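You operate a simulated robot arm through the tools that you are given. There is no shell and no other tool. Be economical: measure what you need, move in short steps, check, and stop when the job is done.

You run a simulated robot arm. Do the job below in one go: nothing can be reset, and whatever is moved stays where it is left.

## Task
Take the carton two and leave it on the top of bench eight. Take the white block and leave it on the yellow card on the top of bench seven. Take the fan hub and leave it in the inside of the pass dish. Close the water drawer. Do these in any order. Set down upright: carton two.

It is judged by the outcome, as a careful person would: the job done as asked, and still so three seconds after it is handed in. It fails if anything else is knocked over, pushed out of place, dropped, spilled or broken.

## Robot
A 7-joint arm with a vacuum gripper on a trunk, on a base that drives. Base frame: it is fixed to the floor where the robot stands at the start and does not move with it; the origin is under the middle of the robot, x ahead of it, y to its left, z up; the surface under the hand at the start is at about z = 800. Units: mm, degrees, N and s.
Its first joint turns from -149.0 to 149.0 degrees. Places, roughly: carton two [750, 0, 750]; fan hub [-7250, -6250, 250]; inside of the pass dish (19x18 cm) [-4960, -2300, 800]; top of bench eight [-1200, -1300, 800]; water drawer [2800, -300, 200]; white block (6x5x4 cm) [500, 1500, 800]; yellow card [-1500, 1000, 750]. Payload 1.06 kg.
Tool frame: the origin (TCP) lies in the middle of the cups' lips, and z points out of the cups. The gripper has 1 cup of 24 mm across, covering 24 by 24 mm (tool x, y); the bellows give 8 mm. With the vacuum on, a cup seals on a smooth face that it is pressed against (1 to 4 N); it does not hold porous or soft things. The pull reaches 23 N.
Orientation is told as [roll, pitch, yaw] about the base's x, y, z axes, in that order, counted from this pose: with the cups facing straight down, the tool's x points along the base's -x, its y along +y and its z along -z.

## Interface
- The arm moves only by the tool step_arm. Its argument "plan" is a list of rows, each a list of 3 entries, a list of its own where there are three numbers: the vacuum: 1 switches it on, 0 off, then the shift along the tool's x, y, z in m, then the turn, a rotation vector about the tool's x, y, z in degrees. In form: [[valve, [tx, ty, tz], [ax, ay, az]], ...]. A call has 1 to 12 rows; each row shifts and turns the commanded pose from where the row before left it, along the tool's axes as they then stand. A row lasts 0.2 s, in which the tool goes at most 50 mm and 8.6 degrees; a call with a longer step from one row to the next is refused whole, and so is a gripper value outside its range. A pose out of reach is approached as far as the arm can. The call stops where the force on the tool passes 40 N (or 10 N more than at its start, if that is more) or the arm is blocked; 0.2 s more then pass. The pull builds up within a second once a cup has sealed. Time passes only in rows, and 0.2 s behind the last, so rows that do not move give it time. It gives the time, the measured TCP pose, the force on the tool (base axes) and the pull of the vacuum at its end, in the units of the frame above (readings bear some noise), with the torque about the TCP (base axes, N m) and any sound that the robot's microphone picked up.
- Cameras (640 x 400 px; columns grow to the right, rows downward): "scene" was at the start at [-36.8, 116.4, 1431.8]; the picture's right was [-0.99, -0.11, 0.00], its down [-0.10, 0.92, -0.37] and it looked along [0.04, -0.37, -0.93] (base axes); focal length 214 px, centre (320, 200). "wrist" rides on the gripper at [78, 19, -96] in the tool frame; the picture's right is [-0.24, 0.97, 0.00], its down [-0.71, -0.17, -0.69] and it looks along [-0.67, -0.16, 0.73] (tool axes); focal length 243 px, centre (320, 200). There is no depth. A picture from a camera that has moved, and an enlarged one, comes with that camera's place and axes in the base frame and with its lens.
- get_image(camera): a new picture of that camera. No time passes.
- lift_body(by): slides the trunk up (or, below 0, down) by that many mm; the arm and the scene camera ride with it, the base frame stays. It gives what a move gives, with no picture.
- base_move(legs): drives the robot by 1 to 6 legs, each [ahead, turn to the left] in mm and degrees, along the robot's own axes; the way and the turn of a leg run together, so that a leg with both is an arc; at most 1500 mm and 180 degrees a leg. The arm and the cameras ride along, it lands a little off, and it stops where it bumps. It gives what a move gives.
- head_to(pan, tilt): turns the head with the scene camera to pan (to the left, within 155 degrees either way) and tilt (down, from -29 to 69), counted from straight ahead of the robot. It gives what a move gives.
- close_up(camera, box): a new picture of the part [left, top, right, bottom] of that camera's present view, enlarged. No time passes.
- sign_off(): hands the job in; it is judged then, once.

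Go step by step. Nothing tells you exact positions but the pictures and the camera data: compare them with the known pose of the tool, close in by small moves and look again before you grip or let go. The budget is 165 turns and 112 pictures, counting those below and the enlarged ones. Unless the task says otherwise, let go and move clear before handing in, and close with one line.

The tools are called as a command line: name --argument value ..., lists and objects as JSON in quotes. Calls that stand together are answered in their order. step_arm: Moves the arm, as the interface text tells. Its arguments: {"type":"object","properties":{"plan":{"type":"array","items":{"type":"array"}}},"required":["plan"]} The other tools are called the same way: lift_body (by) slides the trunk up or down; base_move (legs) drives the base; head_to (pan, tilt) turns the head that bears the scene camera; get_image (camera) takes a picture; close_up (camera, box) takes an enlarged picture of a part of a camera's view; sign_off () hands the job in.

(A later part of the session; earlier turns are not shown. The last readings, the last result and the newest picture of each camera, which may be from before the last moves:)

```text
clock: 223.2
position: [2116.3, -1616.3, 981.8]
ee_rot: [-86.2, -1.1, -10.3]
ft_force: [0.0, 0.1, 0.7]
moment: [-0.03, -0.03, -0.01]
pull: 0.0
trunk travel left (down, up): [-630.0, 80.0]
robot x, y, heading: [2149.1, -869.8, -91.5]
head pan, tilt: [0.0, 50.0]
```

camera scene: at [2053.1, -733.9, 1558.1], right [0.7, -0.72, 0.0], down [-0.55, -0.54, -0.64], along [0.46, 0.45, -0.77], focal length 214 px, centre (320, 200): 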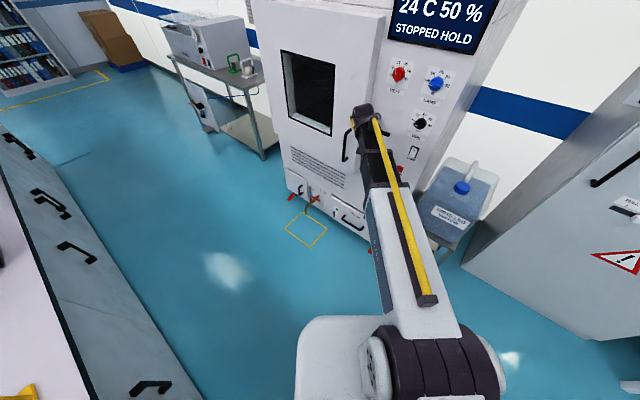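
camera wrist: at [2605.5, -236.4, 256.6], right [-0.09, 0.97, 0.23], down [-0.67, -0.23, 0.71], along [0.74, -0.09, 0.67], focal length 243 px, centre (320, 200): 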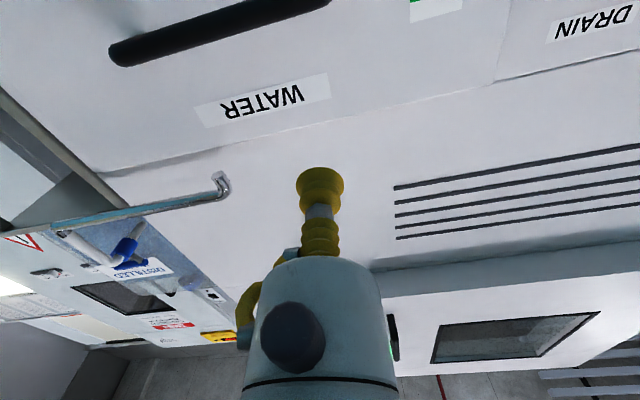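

The tool points nearly forward. I'll spin it 90° about its own axis to its earlier attitude.

step_arm --plan '[[0, [0, 0, 0], [0, -8.4, -0.6]], [0, [0, 0, 0], [0, 0, 8.2]], [0, [0, 0, 0], [0, 0, 8.2]], [0, [0, 0, 0], [0, 0, 8.2]], [0, [0, 0, 0], [0, 0, 8.2]], [0, [0, 0, 0], [0, 0, 8.2]], [0, [0, 0, 0], [0, 0, 8.2]], [0, [0, 0, 0], [0, 0, 8.2]], [0, [0, 0, 0], [0, 0, 8.2]], [0, [0, 0, 0], [0, 0, 8.2]], [0, [0, 0, 0], [0, 0, 8.2]], [0, [0, 0, 0], [0, 0, 8]]]'

get_image --camera "wrist"

```text
clock: 225.8
position: [2114.9, -1616.2, 980.5]
ee_rot: [16.5, -86.2, -108.4]
ft_force: [0.4, -0.1, -0.7]
moment: [0.03, 0.01, -0.03]
pull: 0.1
trunk travel left (down, up): [-630.0, 80.0]
robot x, y, heading: [2141.6, -880.8, -91.2]
head pan, tilt: [0.0, 50.0]
```

```text
47 pictures are left
camera wrist: at [2139.5, -1516.3, 910.6], right [0.97, -0.05, 0.25], down [-0.16, 0.65, 0.75], along [-0.2, -0.76, 0.62], focal length 243 px, centre (320, 200)
```

wrist: 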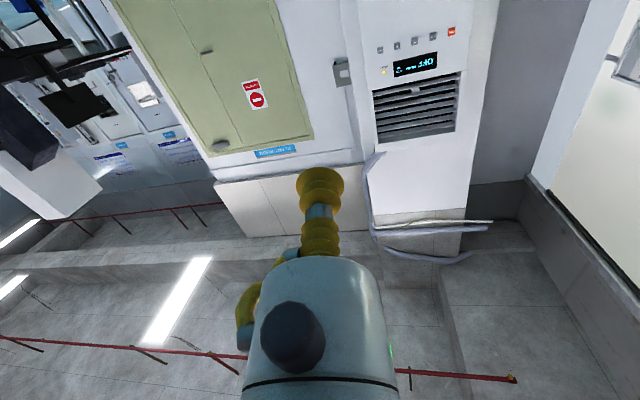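

The tool now points forward with its x axis down, as it did before. I'll centre it in the arm's plane and pitch down part way, checking that it stays straight.

step_arm --plan '[[0, [0, 0.016, -0.01], [0, 0, 0]], [0, [0, 0, 0], [0, 8, 0]], [0, [0, 0, 0], [0, 8, 0]], [0, [0, 0, 0], [0, 8, 0]], [0, [0, 0, 0], [0, 8, 0]], [0, [0, 0, 0], [0, 0, 0]]]'

```text
clock: 227.2
position: [2132.6, -1606.2, 982.2]
ee_rot: [1.5, -54.3, -93.1]
ft_force: [0.0, -0.2, 0.5]
moment: [0.05, 0.02, -0.04]
pull: 0.0
trunk travel left (down, up): [-630.0, 80.0]
robot x, y, heading: [2149.5, -879.3, -91.5]
head pan, tilt: [0.0, 50.0]
```

step_arm --plan '[[0, [0, 0, 0], [0, 8, 0]], [0, [0, 0, 0], [0, 8, 0]], [0, [0, 0, 0], [0, 0, 0]]]'

```text
clock: 228.0
position: [2132.3, -1606.1, 983.4]
ee_rot: [1.3, -38.3, -92.6]
ft_force: [-0.5, -1.0, 0.2]
moment: [0.0, 0.02, 0.0]
pull: 0.0
trunk travel left (down, up): [-630.0, 80.0]
robot x, y, heading: [2147.9, -877.6, -91.4]
head pan, tilt: [0.0, 50.0]
```

step_arm --plan '[[0, [0, 0, 0], [0, 8, 0]], [0, [0, 0, 0], [0, 8, 0]], [0, [0, 0, 0], [0, 8, 0]], [0, [0, 0, 0], [0, 8, 0]], [0, [0, 0, 0], [-1.2, 6.3, 0]], [0, [0, 0, 0], [0, 0, 0]]]'

```text
clock: 229.4
position: [2133.5, -1607.2, 981.6]
ee_rot: [2.1, -0.1, -92.0]
ft_force: [1.0, 0.2, 0.0]
moment: [0.0, 0.01, 0.02]
pull: 0.0
trunk travel left (down, up): [-630.0, 80.0]
robot x, y, heading: [2146.9, -882.9, -91.7]
head pan, tilt: [0.0, 50.0]
```

The tool points straight down again. I'll retract the arm and drive back west past the stool.

step_arm --plan '[[0, [0.04, 0, -0.02], [2.1, 0, 0]], [0, [0.045, 0, -0.015], [0, 0, 0]], [0, [0.04, 0, -0.02], [0, 0, 0]], [0, [0, 0, 0], [0, 0, 0]]]'

base_move --legs '[[880, 0], [0, -88.3], [1300, 0], [1100, 0]]'

head_to --pan 35 --tilt 25

get_image --camera "scene"

```text
clock: 230.4
position: [2137.3, -1480.7, 1036.3]
ee_rot: [0.0, -0.3, -91.9]
ft_force: [0.1, 0.1, -0.4]
moment: [0.0, -0.01, -0.03]
pull: 0.0
trunk travel left (down, up): [-630.0, 80.0]
robot x, y, heading: [2148.5, -880.5, -91.2]
head pan, tilt: [0.0, 50.0]
```

```text
clock: 250.1
position: [-878.1, -1778.1, 1036.1]
ee_rot: [0.1, -0.3, 179.6]
ft_force: [-0.7, 0.1, 0.2]
moment: [0.04, 0.01, 0.01]
pull: 0.0
trunk travel left (down, up): [-630.0, 80.0]
robot x, y, heading: [-276.1, -1767.8, -180.1]
head pan, tilt: [0.0, 50.0]
```

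```text
clock: 251.2
position: [-878.1, -1779.3, 1036.4]
ee_rot: [0.0, -0.2, 179.6]
ft_force: [-0.4, -0.2, 0.0]
moment: [-0.01, 0.0, 0.0]
pull: 0.0
trunk travel left (down, up): [-630.0, 80.0]
robot x, y, heading: [-281.1, -1776.5, -180.0]
head pan, tilt: [35.0, 25.0]
```

```text
46 pictures are left
camera scene: at [-303.7, -1995.1, 1595.6], right [-0.57, 0.82, 0.0], down [0.35, 0.24, -0.91], along [-0.74, -0.52, -0.42], focal length 214 px, centre (320, 200)
```

scene: 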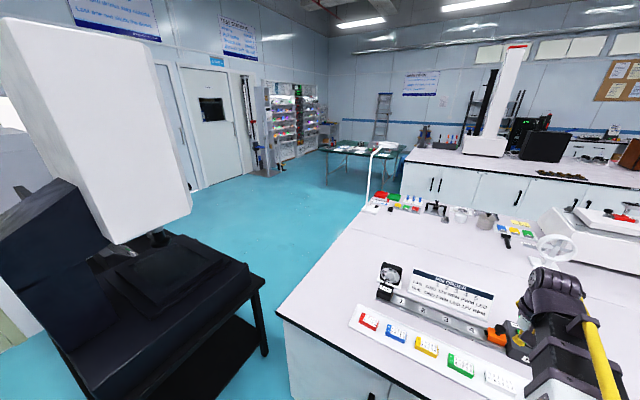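

The way west runs between the dark machine's table and the end of bench 8. I'll look down at that gap before driving.

head_to --pan 55 --tilt 48

get_image --camera "scene"

```text
clock: 252.0
position: [-877.7, -1777.6, 1036.8]
ee_rot: [0.0, -0.2, 179.6]
ft_force: [0.2, -0.2, 0.6]
moment: [-0.02, 0.01, -0.01]
pull: 0.0
trunk travel left (down, up): [-630.0, 80.0]
robot x, y, heading: [-276.6, -1773.7, -180.1]
head pan, tilt: [55.0, 48.0]
```

```text
45 pictures are left
camera scene: at [-273.5, -2006.8, 1560.9], right [-0.82, 0.57, 0.0], down [0.42, 0.61, -0.67], along [-0.38, -0.55, -0.74], focal length 214 px, centre (320, 200)
```

scene: 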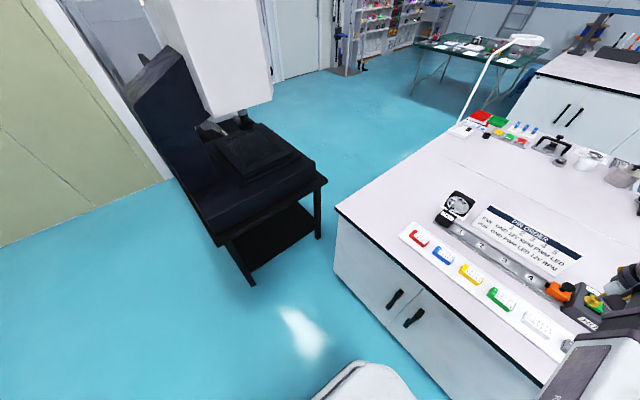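

That gap is only about 300 mm, too narrow. There's open floor on the other side of the machine's table, so I'll go round it and check from there.

base_move --legs '[[-750, 0], [0, 90], [900, 0]]'

head_to --pan -35 --tilt 38

get_image --camera "scene"

```text
clock: 264.2
position: [490.1, -3276.5, 1036.1]
ee_rot: [0.0, -0.2, -89.6]
ft_force: [-0.4, -0.1, -0.1]
moment: [-0.02, -0.05, -0.01]
pull: 0.0
trunk travel left (down, up): [-630.0, 80.0]
robot x, y, heading: [475.2, -2671.4, -89.2]
head pan, tilt: [55.0, 48.0]
```

```text
clock: 265.9
position: [489.5, -3275.8, 1036.7]
ee_rot: [0.0, -0.2, -89.7]
ft_force: [0.7, 0.9, 0.3]
moment: [0.01, 0.0, -0.02]
pull: 0.1
trunk travel left (down, up): [-630.0, 80.0]
robot x, y, heading: [479.4, -2673.2, -89.3]
head pan, tilt: [-35.0, 38.0]
```

```text
44 pictures are left
camera scene: at [600.1, -2697.1, 1575.3], right [-0.83, 0.56, 0.0], down [0.35, 0.51, -0.79], along [-0.44, -0.65, -0.62], focal length 214 px, centre (320, 200)
```

scene: 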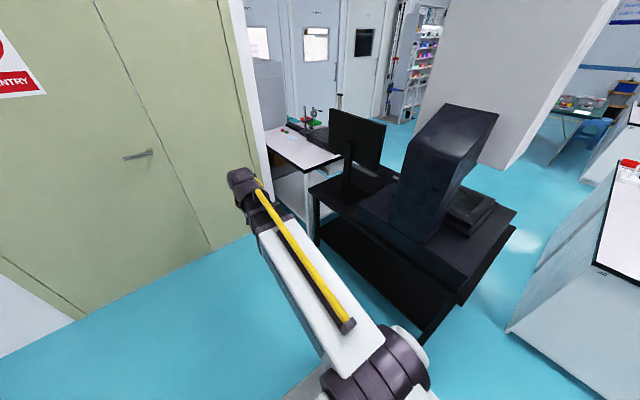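

That side is blocked by another table, so I'll go round the far (+y) end of bench 7 instead.

base_move --legs '[[-950, 0], [0, -90.7], [740, 0], [0, -87], [1500, 0], [1500, 0]]'

base_move --legs '[[1400, 0], [0, 87]]'

head_to --pan 10 --tilt 20

get_image --camera "scene"

```text
clock: 296.1
position: [-459.4, 1878.5, 1037.2]
ee_rot: [0.0, -0.2, 92.9]
ft_force: [-0.8, 1.0, -0.3]
moment: [0.01, -0.01, 0.01]
pull: 0.0
trunk travel left (down, up): [-630.0, 80.0]
robot x, y, heading: [-417.6, 1274.9, 93.6]
head pan, tilt: [-35.0, 38.0]
```

```text
clock: 306.8
position: [-1108.4, 2658.5, 1035.7]
ee_rot: [0.1, -0.2, -179.5]
ft_force: [1.1, -0.5, 0.0]
moment: [-0.01, 0.04, 0.0]
pull: 0.1
trunk travel left (down, up): [-630.0, 80.0]
robot x, y, heading: [-508.5, 2674.6, -178.9]
head pan, tilt: [-35.0, 38.0]
```

```text
clock: 307.9
position: [-1107.8, 2659.0, 1036.5]
ee_rot: [0.0, -0.2, -179.3]
ft_force: [0.1, -0.2, 0.6]
moment: [0.0, 0.01, -0.01]
pull: 0.1
trunk travel left (down, up): [-630.0, 80.0]
robot x, y, heading: [-507.8, 2672.7, -178.8]
head pan, tilt: [10.0, 20.0]
```

```text
43 pictures are left
camera scene: at [-547.2, 2488.0, 1603.7], right [-0.19, 0.98, 0.0], down [0.34, 0.07, -0.94], along [-0.92, -0.18, -0.34], focal length 214 px, centre (320, 200)
```

scene: 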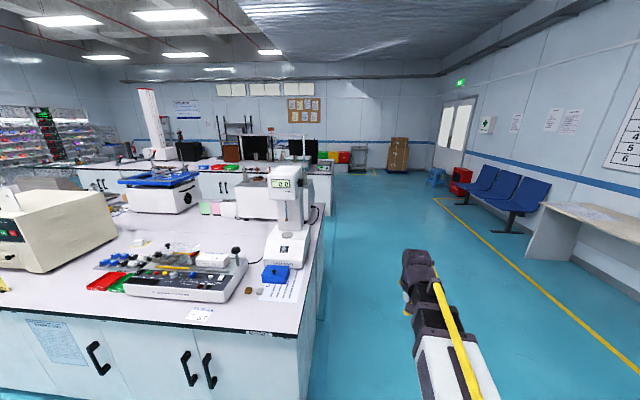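

The corridor west is clear. I'll drive along it and look down the next aisle.

base_move --legs '[[1400, 2], [1200, 0]]'

head_to --pan 70 --tilt 18

get_image --camera "scene"

```text
clock: 320.5
position: [-3684.4, 2528.6, 1035.4]
ee_rot: [0.0, -0.2, -177.7]
ft_force: [-0.1, -0.6, -0.3]
moment: [-0.02, 0.02, 0.02]
pull: 0.1
trunk travel left (down, up): [-630.0, 80.0]
robot x, y, heading: [-3083.0, 2560.4, -176.8]
head pan, tilt: [10.0, 20.0]
```

```text
clock: 321.8
position: [-3684.4, 2527.5, 1036.9]
ee_rot: [0.0, -0.3, -177.6]
ft_force: [-0.6, -0.6, -0.4]
moment: [0.03, -0.05, 0.03]
pull: 0.1
trunk travel left (down, up): [-630.0, 80.0]
robot x, y, heading: [-3082.6, 2563.2, -177.3]
head pan, tilt: [70.0, 18.0]
```

```text
42 pictures are left
camera scene: at [-3054.7, 2307.4, 1607.0], right [-0.96, 0.29, 0.0], down [0.09, 0.3, -0.95], along [-0.28, -0.91, -0.31], focal length 214 px, centre (320, 200)
```

scene: 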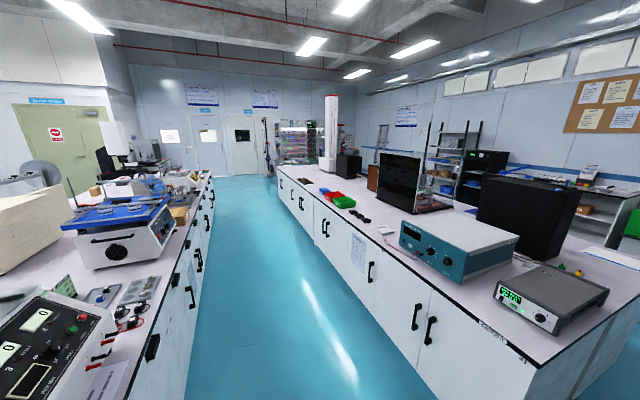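

The aisle between the two bench rows leads to the far end, where the dish should be. I'll line up with it and drive down.

base_move --legs '[[270, 0], [0, 92.5], [1500, 0], [1500, 0], [1500, 0]]'

head_to --pan -25 --tilt 22

get_image --camera "scene"

```text
clock: 348.8
position: [-2857.5, -2539.6, 1037.6]
ee_rot: [0.0, -0.1, -85.7]
ft_force: [-0.1, -0.3, 0.5]
moment: [0.01, -0.02, -0.03]
pull: 0.1
trunk travel left (down, up): [-630.0, 80.0]
robot x, y, heading: [-2911.0, -1935.9, -84.8]
head pan, tilt: [70.0, 18.0]
```

```text
clock: 350.5
position: [-2856.5, -2538.2, 1036.8]
ee_rot: [-0.1, -0.2, -85.6]
ft_force: [0.4, -0.4, 0.5]
moment: [-0.01, 0.01, -0.01]
pull: 0.1
trunk travel left (down, up): [-630.0, 80.0]
robot x, y, heading: [-2914.3, -1940.6, -85.3]
head pan, tilt: [-25.0, 22.0]
```

```text
41 pictures are left
camera scene: at [-2777.9, -1965.6, 1600.5], right [-0.94, 0.34, 0.0], down [0.13, 0.35, -0.93], along [-0.32, -0.87, -0.37], focal length 214 px, centre (320, 200)
```

scene: 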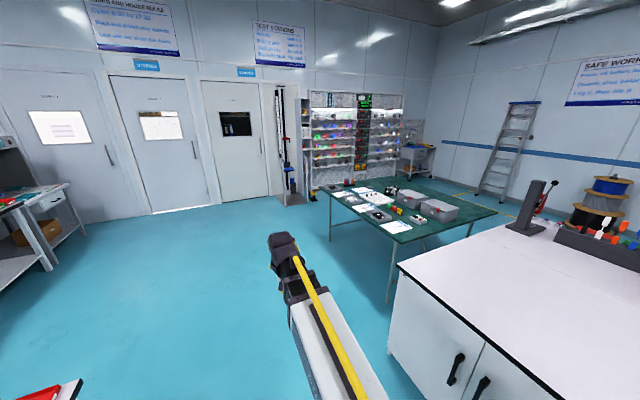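

The hub's place projects onto the cart beside the shelving at the far corner. I'll zoom in there.

close_up --camera "scene" --box '[380, 120, 460, 190]'

head_to --pan -85 --tilt 22

get_image --camera "scene"

```text
5.71 times, centred on (420, 155) of scene
camera zoom: at [-2777.9, -1965.6, 1600.5], right [-0.94, 0.34, 0.0], down [0.13, 0.35, -0.93], along [-0.32, -0.87, -0.37], focal length 1226 px, centre (-251, 457)
```

zoom: 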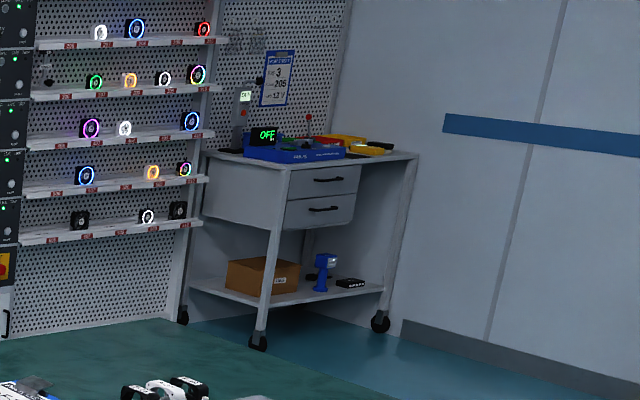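

```text
clock: 351.8
position: [-2857.2, -2539.2, 1035.6]
ee_rot: [0.0, -0.2, -85.5]
ft_force: [-0.3, -0.3, 0.4]
moment: [-0.01, -0.02, -0.02]
pull: 0.0
trunk travel left (down, up): [-630.0, 80.0]
robot x, y, heading: [-2913.5, -1943.9, -85.0]
head pan, tilt: [-85.0, 22.0]
```

```text
39 pictures are left
camera scene: at [-2837.5, -1894.5, 1600.5], right [-0.17, 0.98, 0.0], down [0.37, 0.07, -0.93], along [-0.91, -0.16, -0.37], focal length 214 px, centre (320, 200)
```

scene: 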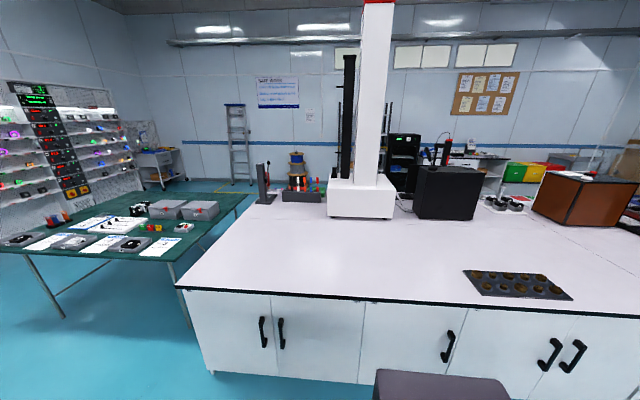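

The cart's low shelf holds a box, a blue item and a small black module. I'll go round the green table and approach the cart.

base_move --legs '[[1450, 0], [1450, 0], [0, -90.5], [1500, 0], [1500, 0], [400, 0]]'

head_to --pan 35 --tilt 30

get_image --camera "scene"

```text
clock: 385.7
position: [-6620.6, -5208.8, 1036.2]
ee_rot: [0.0, -0.2, -175.0]
ft_force: [-0.4, -0.3, -0.4]
moment: [-0.04, 0.01, 0.01]
pull: 0.1
trunk travel left (down, up): [-630.0, 80.0]
robot x, y, heading: [-6019.9, -5145.8, -174.5]
head pan, tilt: [-85.0, 22.0]
```

```text
clock: 387.7
position: [-6619.7, -5206.7, 1036.5]
ee_rot: [0.0, -0.2, -175.1]
ft_force: [-0.4, -0.4, 0.1]
moment: [-0.02, 0.02, 0.01]
pull: 0.0
trunk travel left (down, up): [-630.0, 80.0]
robot x, y, heading: [-6020.0, -5146.5, -174.3]
head pan, tilt: [35.0, 30.0]
```

```text
38 pictures are left
camera scene: at [-6026.7, -5369.5, 1587.6], right [-0.65, 0.76, 0.0], down [0.38, 0.32, -0.87], along [-0.66, -0.56, -0.5], focal length 214 px, centre (320, 200)
```

scene: 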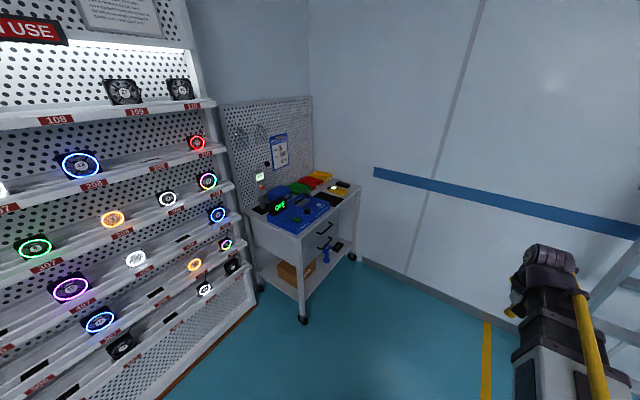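

close_up --camera "scene" --box '[230, 150, 390, 330]'

close_up --camera "scene" --box '[265, 230, 365, 310]'

```text
2.22 times, centred on (310, 240) of scene
camera zoom: at [-6026.7, -5369.5, 1587.6], right [-0.65, 0.76, 0.0], down [0.38, 0.32, -0.87], along [-0.66, -0.56, -0.5], focal length 477 px, centre (342, 111)
```

zoom: 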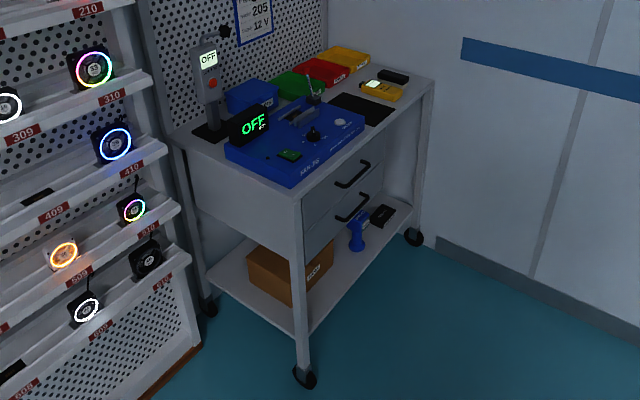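

```text
5.00 times, centred on (315, 270) of scene
camera zoom: at [-6026.7, -5369.5, 1587.6], right [-0.65, 0.76, 0.0], down [0.38, 0.32, -0.87], along [-0.66, -0.56, -0.5], focal length 1072 px, centre (345, -150)
```

zoom: 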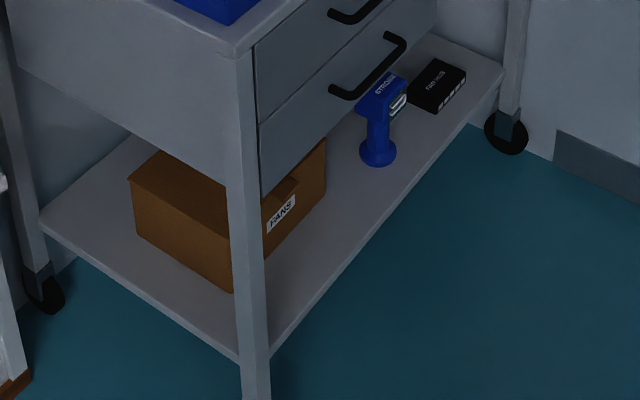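

The black FAN HUB lies on the cart's low shelf near (-7230, -6180), just beyond the drawers' end. Only the tabletop is above it, so a near-full reach from the front can slip under. I'll back into place facing the cart.

base_move --legs '[[0, 179.8], [-1120, 0], [0, -100]]'

head_to --pan 0 --tilt 45

lift_body --by -350

get_image --camera "scene"

get_image --camera "wrist"

```text
clock: 405.0
position: [-7175.6, -5867.2, 1036.2]
ee_rot: [0.0, -0.3, -94.7]
ft_force: [0.8, -0.5, -0.2]
moment: [-0.02, 0.01, 0.01]
pull: 0.2
trunk travel left (down, up): [-630.0, 80.0]
robot x, y, heading: [-7133.1, -5265.8, -94.1]
head pan, tilt: [35.0, 30.0]
```

```text
clock: 406.0
position: [-7174.2, -5868.4, 1036.5]
ee_rot: [0.0, -0.3, -94.6]
ft_force: [-0.4, -0.4, 0.0]
moment: [-0.01, 0.02, -0.03]
pull: 0.1
trunk travel left (down, up): [-630.0, 80.0]
robot x, y, heading: [-7137.9, -5262.6, -94.2]
head pan, tilt: [0.0, 45.0]
```

```text
clock: 409.5
position: [-7175.4, -5867.4, 688.1]
ee_rot: [0.0, -0.1, -94.6]
ft_force: [0.6, 0.3, -0.8]
moment: [0.0, -0.01, -0.01]
pull: 0.1
trunk travel left (down, up): [-280.0, 430.0]
robot x, y, heading: [-7134.8, -5264.8, -94.3]
head pan, tilt: [0.0, 45.0]
```

```text
35 pictures are left
camera scene: at [-6967.1, -5313.9, 1215.1], right [-1.0, 0.07, 0.0], down [0.05, 0.71, -0.71], along [-0.05, -0.71, -0.71], focal length 214 px, centre (320, 200)
```

scene: 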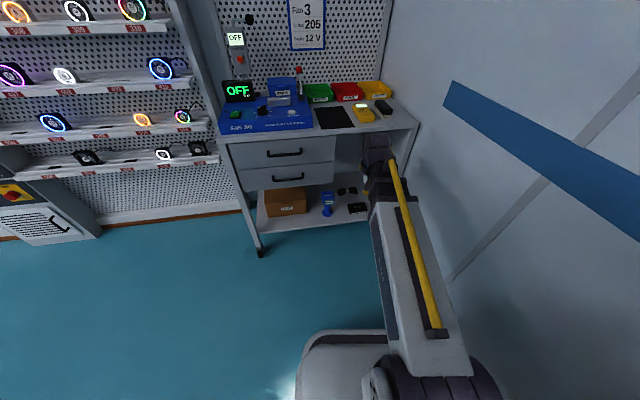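

```text
34 pictures are left
camera wrist: at [-7149.9, -5791.2, 782.9], right [0.95, -0.31, 0.0], down [-0.23, -0.69, 0.69], along [-0.21, -0.65, -0.73], focal length 243 px, centre (320, 200)
```

wrist: 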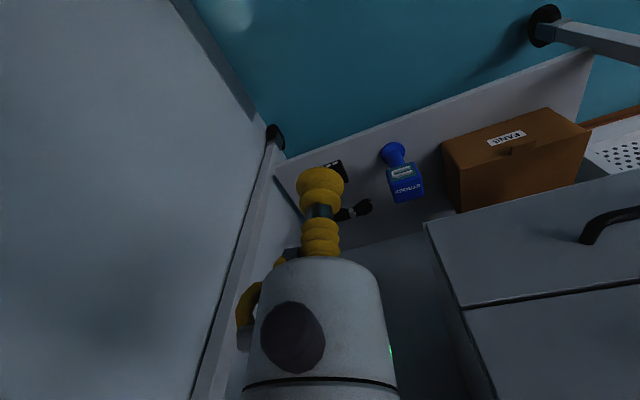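

Both cameras see the shelf. I'll zoom in on the hub with the scene camera to place it.

close_up --camera "scene" --box '[300, 170, 400, 240]'

close_up --camera "wrist" --box '[250, 110, 450, 235]'

```text
5.71 times, centred on (350, 205) of scene
camera zoom: at [-6967.1, -5313.9, 1215.1], right [-1.0, 0.07, 0.0], down [0.05, 0.71, -0.71], along [-0.05, -0.71, -0.71], focal length 1226 px, centre (149, 171)
```

zoom: 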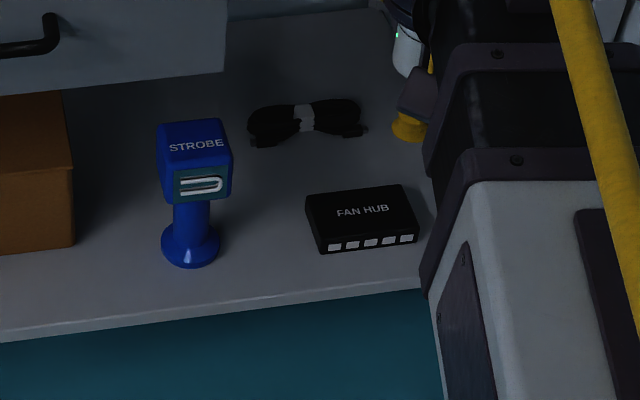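

```text
3.20 times, centred on (350, 172) of wrist
camera zoom: at [-7149.9, -5791.2, 782.9], right [0.95, -0.31, 0.0], down [-0.23, -0.69, 0.69], along [-0.21, -0.65, -0.73], focal length 776 px, centre (224, 288)
```

zoom: 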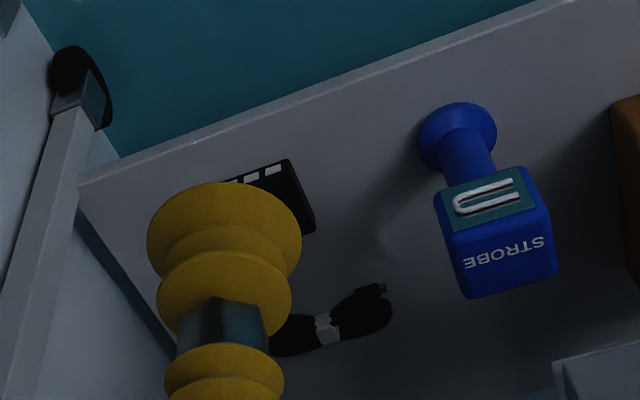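

The hub's top is at about (-7245, -6180, 270). I'll lower the trunk outside the cart first, then lower the arm a bit so the wrist passes under the tabletop.

lift_body --by -275

step_arm --plan '[[0, [0, 0, 0.03], [0, 0, 0]], [0, [0, 0, 0.03], [0, 0, 0]], [0, [0, 0, 0.02], [0, 0, 0]], [0, [0, 0, 0], [0, 0, 0]]]'

get_image --camera "scene"

get_image --camera "wrist"

```text
clock: 412.2
position: [-7175.0, -5867.8, 412.6]
ee_rot: [0.0, -0.2, -94.5]
ft_force: [0.9, 0.3, 1.0]
moment: [-0.01, -0.02, 0.0]
pull: 0.1
trunk travel left (down, up): [-5.0, 705.0]
robot x, y, heading: [-7139.2, -5263.1, -94.1]
head pan, tilt: [0.0, 45.0]
```

```text
clock: 413.2
position: [-7175.3, -5869.0, 331.3]
ee_rot: [0.0, -0.1, -94.6]
ft_force: [0.6, -0.8, -0.4]
moment: [-0.01, -0.02, 0.01]
pull: 0.1
trunk travel left (down, up): [-5.0, 705.0]
robot x, y, heading: [-7131.2, -5268.5, -94.2]
head pan, tilt: [0.0, 45.0]
```

```text
31 pictures are left
camera scene: at [-6967.1, -5313.9, 940.0], right [-1.0, 0.07, 0.0], down [0.05, 0.71, -0.71], along [-0.05, -0.71, -0.71], focal length 214 px, centre (320, 200)
```

scene: 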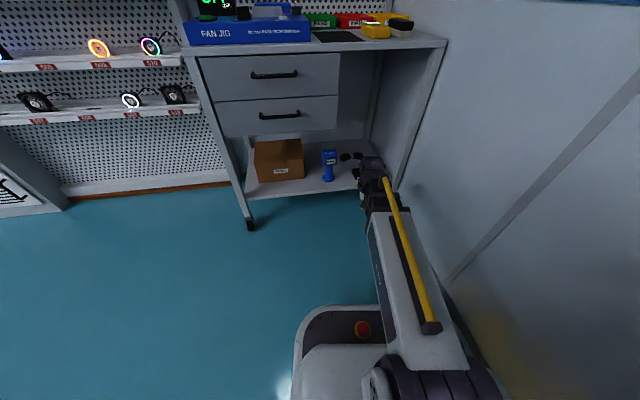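

```text
30 pictures are left
camera wrist: at [-7149.8, -5792.1, 428.0], right [0.95, -0.31, 0.0], down [-0.23, -0.69, 0.69], along [-0.21, -0.65, -0.73], focal length 243 px, centre (320, 200)
```

wrist: 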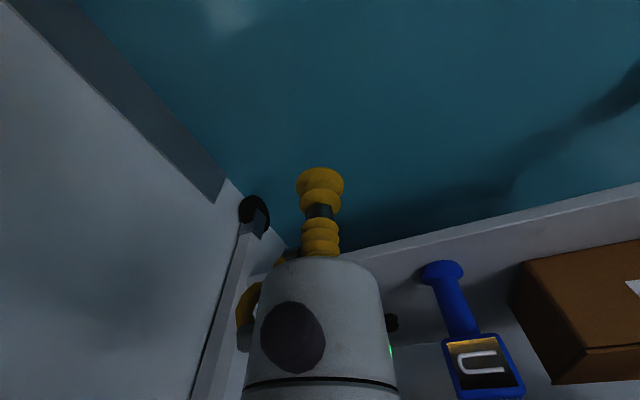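

The forearm runs almost level near z 530, well under the tabletop at about 800 and clear of the drawers to the east. I'll slide in over the hub, 60 mm above it.

step_arm --plan '[[0, [-0.0448, -0.0057, 0], [0, 0, 0]], [0, [-0.0448, -0.0057, 0], [0, 0, 0]], [0, [-0.0448, -0.0057, 0], [0, 0, 0]], [0, [-0.0448, -0.0057, 0], [0, 0, 0]], [0, [-0.0448, -0.0057, 0], [0, 0, 0]], [0, [-0.0448, -0.0057, 0], [0, 0, 0]], [0, [-0.035, -0.0057, 0], [0, 0, 0]], [0, [0, 0, 0], [0, 0, 0]]]'

get_image --camera "wrist"

close_up --camera "scene" --box '[290, 60, 450, 200]'

```text
clock: 415.1
position: [-7238.3, -6168.4, 330.7]
ee_rot: [0.1, -0.2, -94.6]
ft_force: [0.7, -0.1, 0.2]
moment: [0.03, 0.0, 0.01]
pull: 0.0
trunk travel left (down, up): [-5.0, 705.0]
robot x, y, heading: [-7134.0, -5264.3, -94.3]
head pan, tilt: [0.0, 45.0]
```

```text
29 pictures are left
camera wrist: at [-7214.4, -6092.1, 427.9], right [0.95, -0.31, 0.0], down [-0.23, -0.69, 0.69], along [-0.21, -0.65, -0.73], focal length 243 px, centre (320, 200)
```

wrist: 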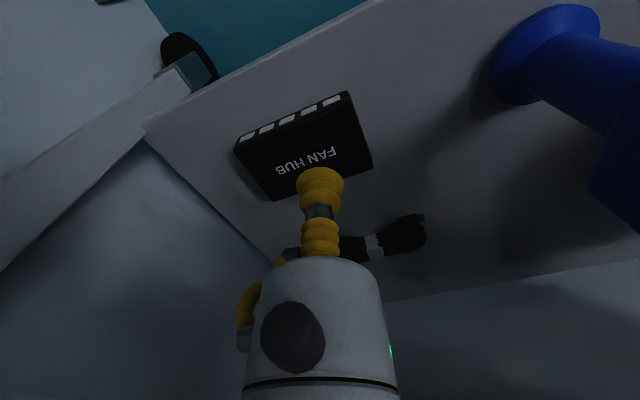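

```text
2.86 times, centred on (370, 130) of scene
camera zoom: at [-6967.1, -5313.9, 940.0], right [-1.0, 0.07, 0.0], down [0.05, 0.71, -0.71], along [-0.05, -0.71, -0.71], focal length 613 px, centre (177, 400)
```

zoom: 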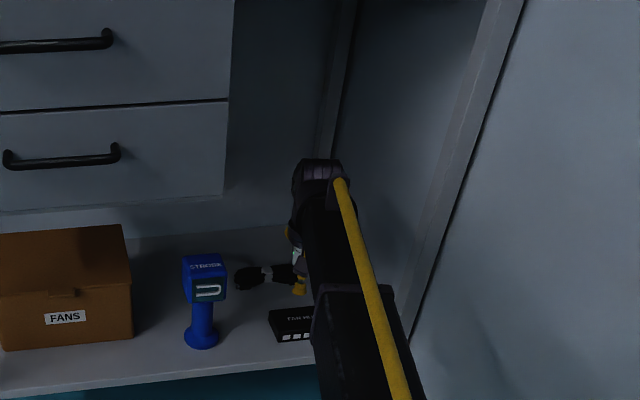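

I'll shift about 11 mm each way to the hub's middle and come down close.

step_arm --plan '[[0, [-0.011, -0.0115, 0.02], [0, 0, 0]], [0, [0, 0, 0.02], [0, 0, 0]], [0, [0, 0, 0], [0, 0, 0]]]'

close_up --camera "wrist" --box '[200, 70, 440, 220]'

```text
clock: 415.9
position: [-7251.7, -6178.5, 291.7]
ee_rot: [0.0, -0.1, -94.6]
ft_force: [0.3, -0.6, 0.6]
moment: [-0.01, -0.01, -0.04]
pull: 0.1
trunk travel left (down, up): [-5.0, 705.0]
robot x, y, heading: [-7136.3, -5265.9, -94.1]
head pan, tilt: [0.0, 45.0]
```

```text
2.67 times, centred on (320, 145) of wrist
camera zoom: at [-7226.3, -6101.7, 388.3], right [0.95, -0.31, 0.0], down [-0.23, -0.69, 0.69], along [-0.21, -0.65, -0.73], focal length 647 px, centre (320, 347)
```

zoom: 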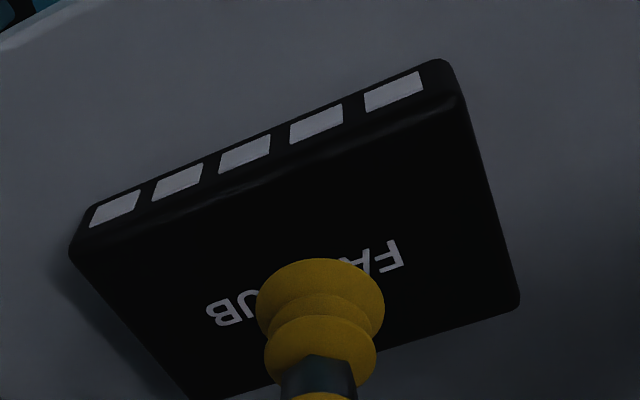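

Well centred. I'll come down with the vacuum on.

step_arm --plan '[[1, [-0.003, -0.001, 0.012], [0, 0, 0]], [1, [0, 0, 0.004], [0, 0, 0]], [1, [0, 0, 0.003], [0, 0, 0]], [1, [0, 0, 0.003], [0, 0, 0]], [1, [0, 0, 0], [0, 0, 0]]]'

```text
clock: 417.1
position: [-7252.9, -6181.3, 271.1]
ee_rot: [0.1, -0.3, -94.6]
ft_force: [0.1, -0.3, -0.5]
moment: [-0.02, -0.01, -0.01]
pull: 0.1
trunk travel left (down, up): [-5.0, 705.0]
robot x, y, heading: [-7134.0, -5266.2, -94.2]
head pan, tilt: [0.0, 45.0]
```

step_arm --plan '[[1, [0, 0, 0.003], [0, 0, 0]], [1, [0, 0, 0.003], [0, 0, 0]], [1, [0, 0, 0.002], [0, 0, 0]], [1, [0, 0, 0], [0, 0, 0]]]'

```text
clock: 418.1
position: [-7253.1, -6179.9, 262.7]
ee_rot: [0.1, -0.2, -94.6]
ft_force: [-0.5, 0.6, 0.2]
moment: [0.01, 0.0, 0.0]
pull: 0.0
trunk travel left (down, up): [-5.0, 705.0]
robot x, y, heading: [-7135.3, -5269.2, -94.2]
head pan, tilt: [0.0, 45.0]
```

step_arm --plan '[[1, [0, 0, 0.003], [0, 0, 0]], [1, [0, 0, 0.003], [0, 0, 0]], [1, [0, 0, 0.002], [0, 0, 0]], [1, [0, 0, 0], [0, 0, 0]]]'

close_up --camera "wrist" --box '[200, 70, 440, 220]'

```text
clock: 419.1
position: [-7253.2, -6180.0, 254.6]
ee_rot: [0.0, -0.2, -94.6]
ft_force: [0.9, -0.7, 0.0]
moment: [0.0, 0.03, -0.02]
pull: 0.2
trunk travel left (down, up): [-5.0, 705.0]
robot x, y, heading: [-7137.4, -5269.9, -94.2]
head pan, tilt: [0.0, 45.0]
```

```text
2.67 times, centred on (320, 145) of wrist
camera zoom: at [-7227.6, -6104.2, 350.7], right [0.95, -0.31, 0.0], down [-0.23, -0.69, 0.69], along [-0.21, -0.65, -0.73], focal length 647 px, centre (320, 347)
```

zoom: 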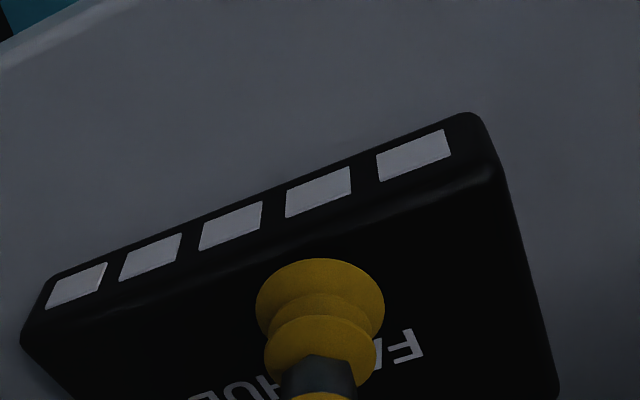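

The top is lower than I took it, near z 245, so the hub's middle lies about 18 mm further in. I'll shift and continue down.

step_arm --plan '[[1, [-0.0185, -0.0045, 0], [0, 0, 0]], [1, [0, 0, 0.004], [0, 0, 0]], [1, [0, 0, 0.003], [0, 0, 0]], [1, [0, 0, 0.003], [0, 0, 0]], [1, [0, 0, 0], [0, 0, 0]]]'

```text
clock: 420.2
position: [-7259.2, -6199.9, 245.4]
ee_rot: [0.1, -0.3, -94.6]
ft_force: [-0.2, 2.6, 8.0]
moment: [-0.01, -0.02, -0.02]
pull: 23.2
trunk travel left (down, up): [-5.0, 705.0]
robot x, y, heading: [-7133.0, -5265.7, -94.0]
head pan, tilt: [0.0, 45.0]
```

Sealed with 23 N of pull. I'll lift 40 mm and slide straight out.

step_arm --plan '[[1, [0, 0, -0.006], [0, 0, 0]], [1, [0, 0, -0.015], [0, 0, 0]], [1, [0, 0, -0.02], [0, 0, 0]], [1, [0, 0, 0], [0, 0, 0]], [1, [0.03, 0.004, 0], [0, 0, 0]], [1, [0.045, 0.006, 0], [0, 0, 0]], [1, [0.045, 0.006, 0], [0, 0, 0]], [1, [0.045, 0.006, 0], [0, 0, 0]], [1, [0.045, 0.006, 0], [0, 0, 0]], [1, [0.045, 0.006, 0], [0, 0, 0]], [1, [0.045, 0.006, 0], [0, 0, 0]], [1, [0.02, 0, 0], [0, 0, 0]]]'

get_image --camera "wrist"

```text
clock: 422.9
position: [-7194.6, -5882.3, 286.1]
ee_rot: [-0.1, -0.1, -94.6]
ft_force: [-0.4, -1.1, -1.4]
moment: [0.0, 0.02, 0.0]
pull: 23.2
trunk travel left (down, up): [-5.0, 705.0]
robot x, y, heading: [-7132.0, -5269.2, -94.4]
head pan, tilt: [0.0, 45.0]
```

```text
25 pictures are left
camera wrist: at [-7168.7, -5806.1, 382.1], right [0.95, -0.31, 0.0], down [-0.23, -0.69, 0.69], along [-0.21, -0.65, -0.73], focal length 243 px, centre (320, 200)
```

wrist: 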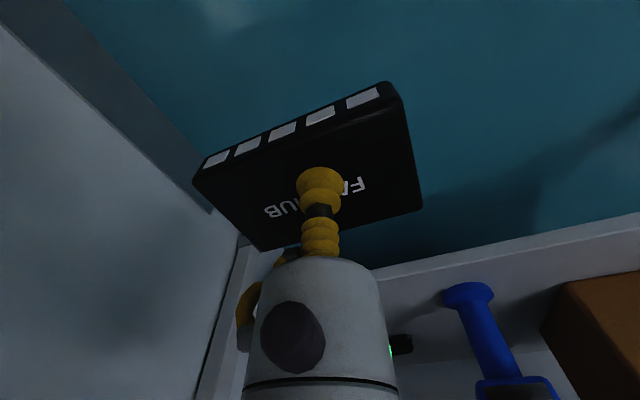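

The hub is held firmly. I'll raise it, turn around and drive toward the far side of the second bench.

lift_body --by 400

lift_body --by 300

step_arm --plan '[[1, [0, 0, -0.03], [0, 0, 0]], [1, [0, 0, -0.03], [0, 0, 0]], [1, [0, 0, 0], [0, 0, 0]]]'

base_move --legs '[[0, 159.3], [1500, 0], [900, 0]]'

head_to --pan -20 --tilt 30

get_image --camera "scene"

```text
clock: 426.7
position: [-7193.3, -5884.1, 686.6]
ee_rot: [0.1, -0.2, -94.6]
ft_force: [0.1, 0.2, -0.8]
moment: [0.01, -0.02, -0.02]
pull: 23.3
trunk travel left (down, up): [-405.0, 305.0]
robot x, y, heading: [-7137.5, -5266.6, -94.2]
head pan, tilt: [0.0, 45.0]
```

```text
clock: 429.7
position: [-7193.8, -5882.6, 986.3]
ee_rot: [0.1, -0.2, -94.6]
ft_force: [0.2, -0.3, -1.0]
moment: [0.04, 0.0, -0.03]
pull: 22.5
trunk travel left (down, up): [-705.0, 5.0]
robot x, y, heading: [-7139.2, -5266.3, -94.0]
head pan, tilt: [0.0, 45.0]
```

```text
clock: 430.5
position: [-7195.3, -5883.3, 1046.5]
ee_rot: [0.0, -0.2, -94.6]
ft_force: [-0.6, 0.1, -1.1]
moment: [0.0, -0.02, 0.01]
pull: 23.0
trunk travel left (down, up): [-705.0, 5.0]
robot x, y, heading: [-7138.5, -5268.8, -94.2]
head pan, tilt: [0.0, 45.0]
```

```text
clock: 448.9
position: [-5859.2, -2510.4, 1045.9]
ee_rot: [0.0, -0.2, 64.8]
ft_force: [-0.6, 0.1, -1.9]
moment: [-0.01, 0.02, 0.0]
pull: 23.2
trunk travel left (down, up): [-705.0, 5.0]
robot x, y, heading: [-6131.6, -3067.7, 65.2]
head pan, tilt: [0.0, 45.0]
```

```text
clock: 449.7
position: [-5858.9, -2509.6, 1045.8]
ee_rot: [0.0, -0.2, 64.7]
ft_force: [-1.2, -0.2, -1.1]
moment: [0.04, 0.0, 0.0]
pull: 23.1
trunk travel left (down, up): [-705.0, 5.0]
robot x, y, heading: [-6131.0, -3066.7, 65.2]
head pan, tilt: [-20.0, 30.0]
```

```text
24 pictures are left
camera scene: at [-6239.1, -2970.6, 1662.6], right [0.71, -0.7, 0.0], down [-0.35, -0.36, -0.87], along [0.61, 0.61, -0.5], focal length 214 px, centre (320, 200)
```

scene: 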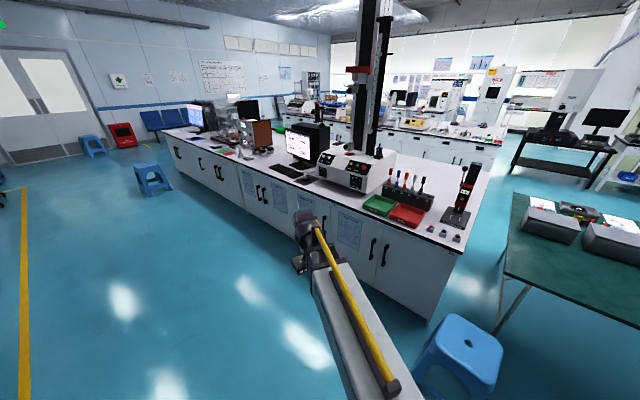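

The green tray is the PASS dish, near (-4930, -2305), with a red one beside it. I'll confirm by zooming and then drive up to the bench edge.

close_up --camera "scene" --box '[340, 160, 480, 250]'

base_move --legs '[[0, -8], [826, 0], [0, -51.5]]'

head_to --pan 0 --tilt 50

get_image --camera "scene"

get_image --camera "wrist"

```text
4.44 times, centred on (410, 205) of scene
camera zoom: at [-6239.1, -2970.6, 1662.6], right [0.71, -0.7, 0.0], down [-0.35, -0.36, -0.87], along [0.61, 0.61, -0.5], focal length 953 px, centre (-80, 178)
```

zoom: 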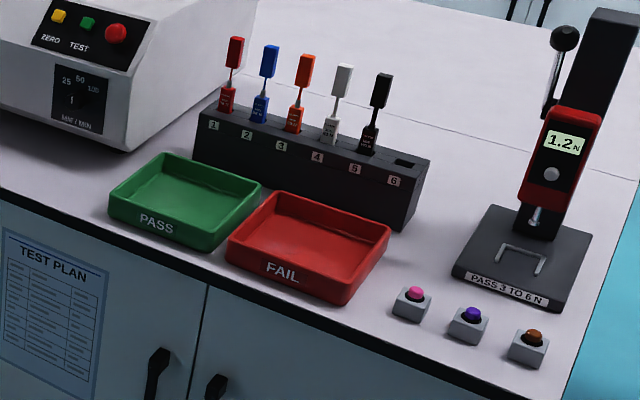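

```text
clock: 457.0
position: [-5067.6, -2322.2, 1046.0]
ee_rot: [0.1, -0.3, 5.4]
ft_force: [-0.3, -0.2, 0.0]
moment: [0.0, 0.0, 0.01]
pull: 22.4
trunk travel left (down, up): [-705.0, 5.0]
robot x, y, heading: [-5685.4, -2374.4, 5.8]
head pan, tilt: [-20.0, 30.0]
```

```text
clock: 457.8
position: [-5068.5, -2322.1, 1046.6]
ee_rot: [0.0, -0.2, 5.5]
ft_force: [-0.3, -0.5, -1.5]
moment: [-0.01, 0.0, 0.0]
pull: 22.5
trunk travel left (down, up): [-705.0, 5.0]
robot x, y, heading: [-5689.2, -2378.1, 6.2]
head pan, tilt: [0.0, 50.0]
```

```text
22 pictures are left
camera scene: at [-5669.4, -2200.7, 1633.2], right [0.1, -0.99, 0.0], down [-0.76, -0.08, -0.64], along [0.64, 0.07, -0.77], focal length 214 px, centre (320, 200)
```

scene: 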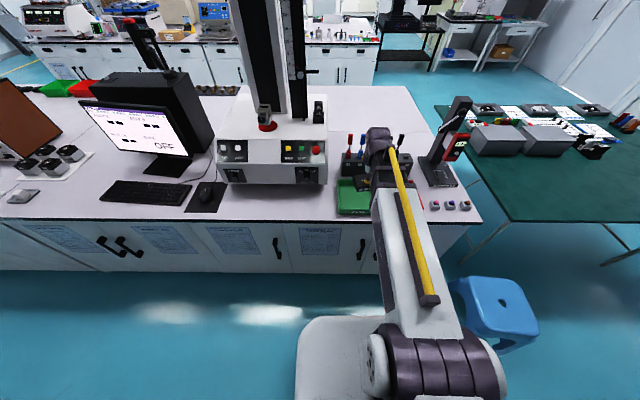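

```text
21 pictures are left
camera wrist: at [-5147.8, -2311.3, 1142.4], right [0.14, 0.99, 0.0], down [0.72, -0.1, 0.69], along [0.68, -0.1, -0.73], focal length 243 px, centre (320, 200)
```

wrist: 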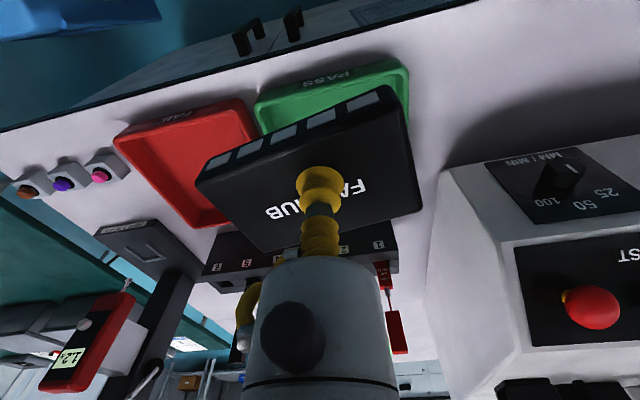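

The hub is level and the PASS dish's centre is about (-4957, -2312). I'll move over it and lower to just above the rim.

step_arm --plan '[[1, [-0.0374, 0, 0.01], [0, 0, 0]], [1, [-0.0374, 0, 0.01], [0, 0, 0]], [1, [-0.0374, 0, 0.02], [0, 0, 0]], [1, [0, 0, 0.04], [0, 0, 3.5]], [1, [0, 0, 0.04], [0, 0, 3.5]], [1, [0, 0, 0.03], [0, 0, 0]], [1, [0, 0, 0], [0, 0, 0]]]'

get_image --camera "wrist"

close_up --camera "scene" --box '[310, 110, 450, 220]'

```text
clock: 459.4
position: [-4954.7, -2310.7, 894.9]
ee_rot: [0.0, -0.1, -1.4]
ft_force: [0.0, 1.4, -1.2]
moment: [-0.02, 0.02, -0.01]
pull: 22.9
trunk travel left (down, up): [-705.0, 5.0]
robot x, y, heading: [-5684.7, -2373.0, 5.7]
head pan, tilt: [0.0, 50.0]
```

```text
20 pictures are left
camera wrist: at [-5033.3, -2289.9, 992.3], right [0.26, 0.97, 0.0], down [0.7, -0.19, 0.69], along [0.66, -0.18, -0.73], focal length 243 px, centre (320, 200)
```

wrist: 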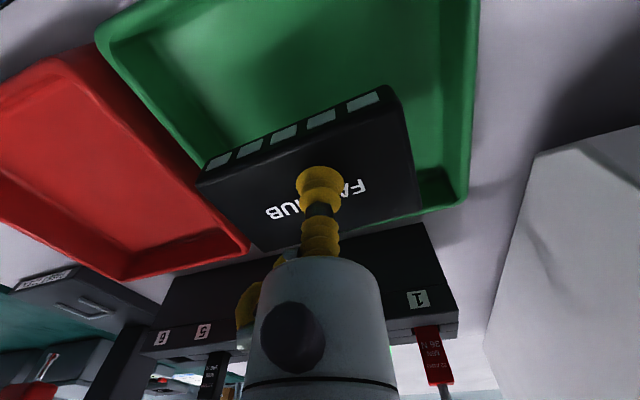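

```text
3.64 times, centred on (380, 165) of scene
camera zoom: at [-5669.4, -2200.6, 1633.1], right [0.11, -0.99, 0.0], down [-0.76, -0.08, -0.64], along [0.64, 0.07, -0.77], focal length 780 px, centre (102, 327)
```

zoom: 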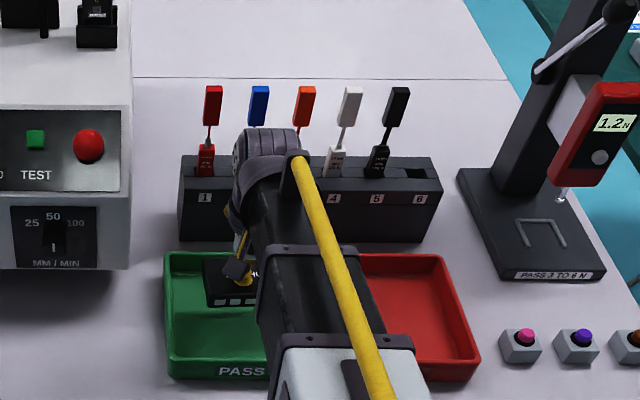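

The hub is within 8 mm of the dish's middle. I'll trim that and lower it into the dish.

step_arm --plan '[[1, [0.005, 0.008, 0.015], [0, 0, 0]], [1, [0, 0, 0.02], [0, 0, 0]], [1, [0, 0, 0.012], [0, 0, 0]], [1, [0, 0, 0.004], [0, 0, 0]], [1, [0, 0, 0], [0, 0, 0]]]'

get_image --camera "wrist"

```text
clock: 460.6
position: [-4960.5, -2303.1, 845.5]
ee_rot: [0.0, -0.2, -1.4]
ft_force: [-0.8, -0.2, 0.0]
moment: [0.0, 0.01, 0.01]
pull: 22.8
trunk travel left (down, up): [-705.0, 5.0]
robot x, y, heading: [-5683.9, -2374.2, 5.9]
head pan, tilt: [0.0, 50.0]
```

```text
18 pictures are left
camera wrist: at [-5038.2, -2282.9, 941.7], right [0.26, 0.97, 0.0], down [0.7, -0.19, 0.69], along [0.66, -0.18, -0.73], focal length 243 px, centre (320, 200)
```

wrist: 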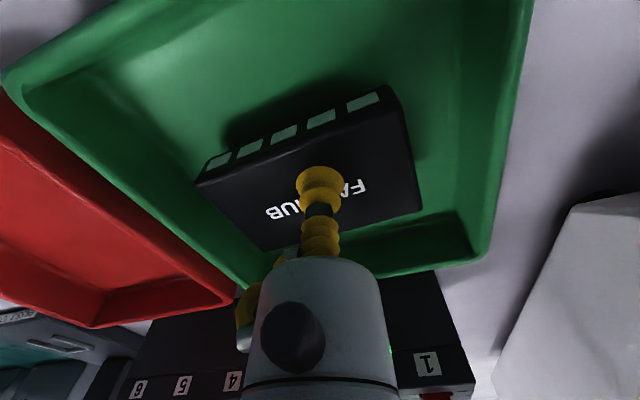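

The hub is inside the rim, just above the dish floor. I'll lower in small steps to contact.

step_arm --plan '[[1, [0, 0, 0.003], [0, 0, 0]], [1, [0, 0, 0.003], [0, 0, 0]], [1, [0, 0, 0.003], [0, 0, 0]], [1, [0, 0, 0], [0, 0, 0]]]'

```text
clock: 461.6
position: [-4960.4, -2302.7, 837.3]
ee_rot: [0.1, -0.2, -1.5]
ft_force: [-0.9, -0.7, -0.7]
moment: [-0.01, 0.01, -0.02]
pull: 22.6
trunk travel left (down, up): [-705.0, 5.0]
robot x, y, heading: [-5688.9, -2375.2, 6.2]
head pan, tilt: [0.0, 50.0]
```

step_arm --plan '[[1, [0, 0, 0.002], [0, 0, 0]], [1, [0, 0, 0.002], [0, 0, 0]], [1, [0, 0, 0.002], [0, 0, 0]], [1, [0, 0, 0], [0, 0, 0]]]'

```text
clock: 462.6
position: [-4960.2, -2303.4, 831.2]
ee_rot: [0.0, -0.4, -1.6]
ft_force: [4.6, 0.7, 15.3]
moment: [-0.03, 0.02, 0.04]
pull: 22.6
trunk travel left (down, up): [-705.0, 5.0]
robot x, y, heading: [-5688.1, -2371.4, 5.8]
head pan, tilt: [0.0, 50.0]
```

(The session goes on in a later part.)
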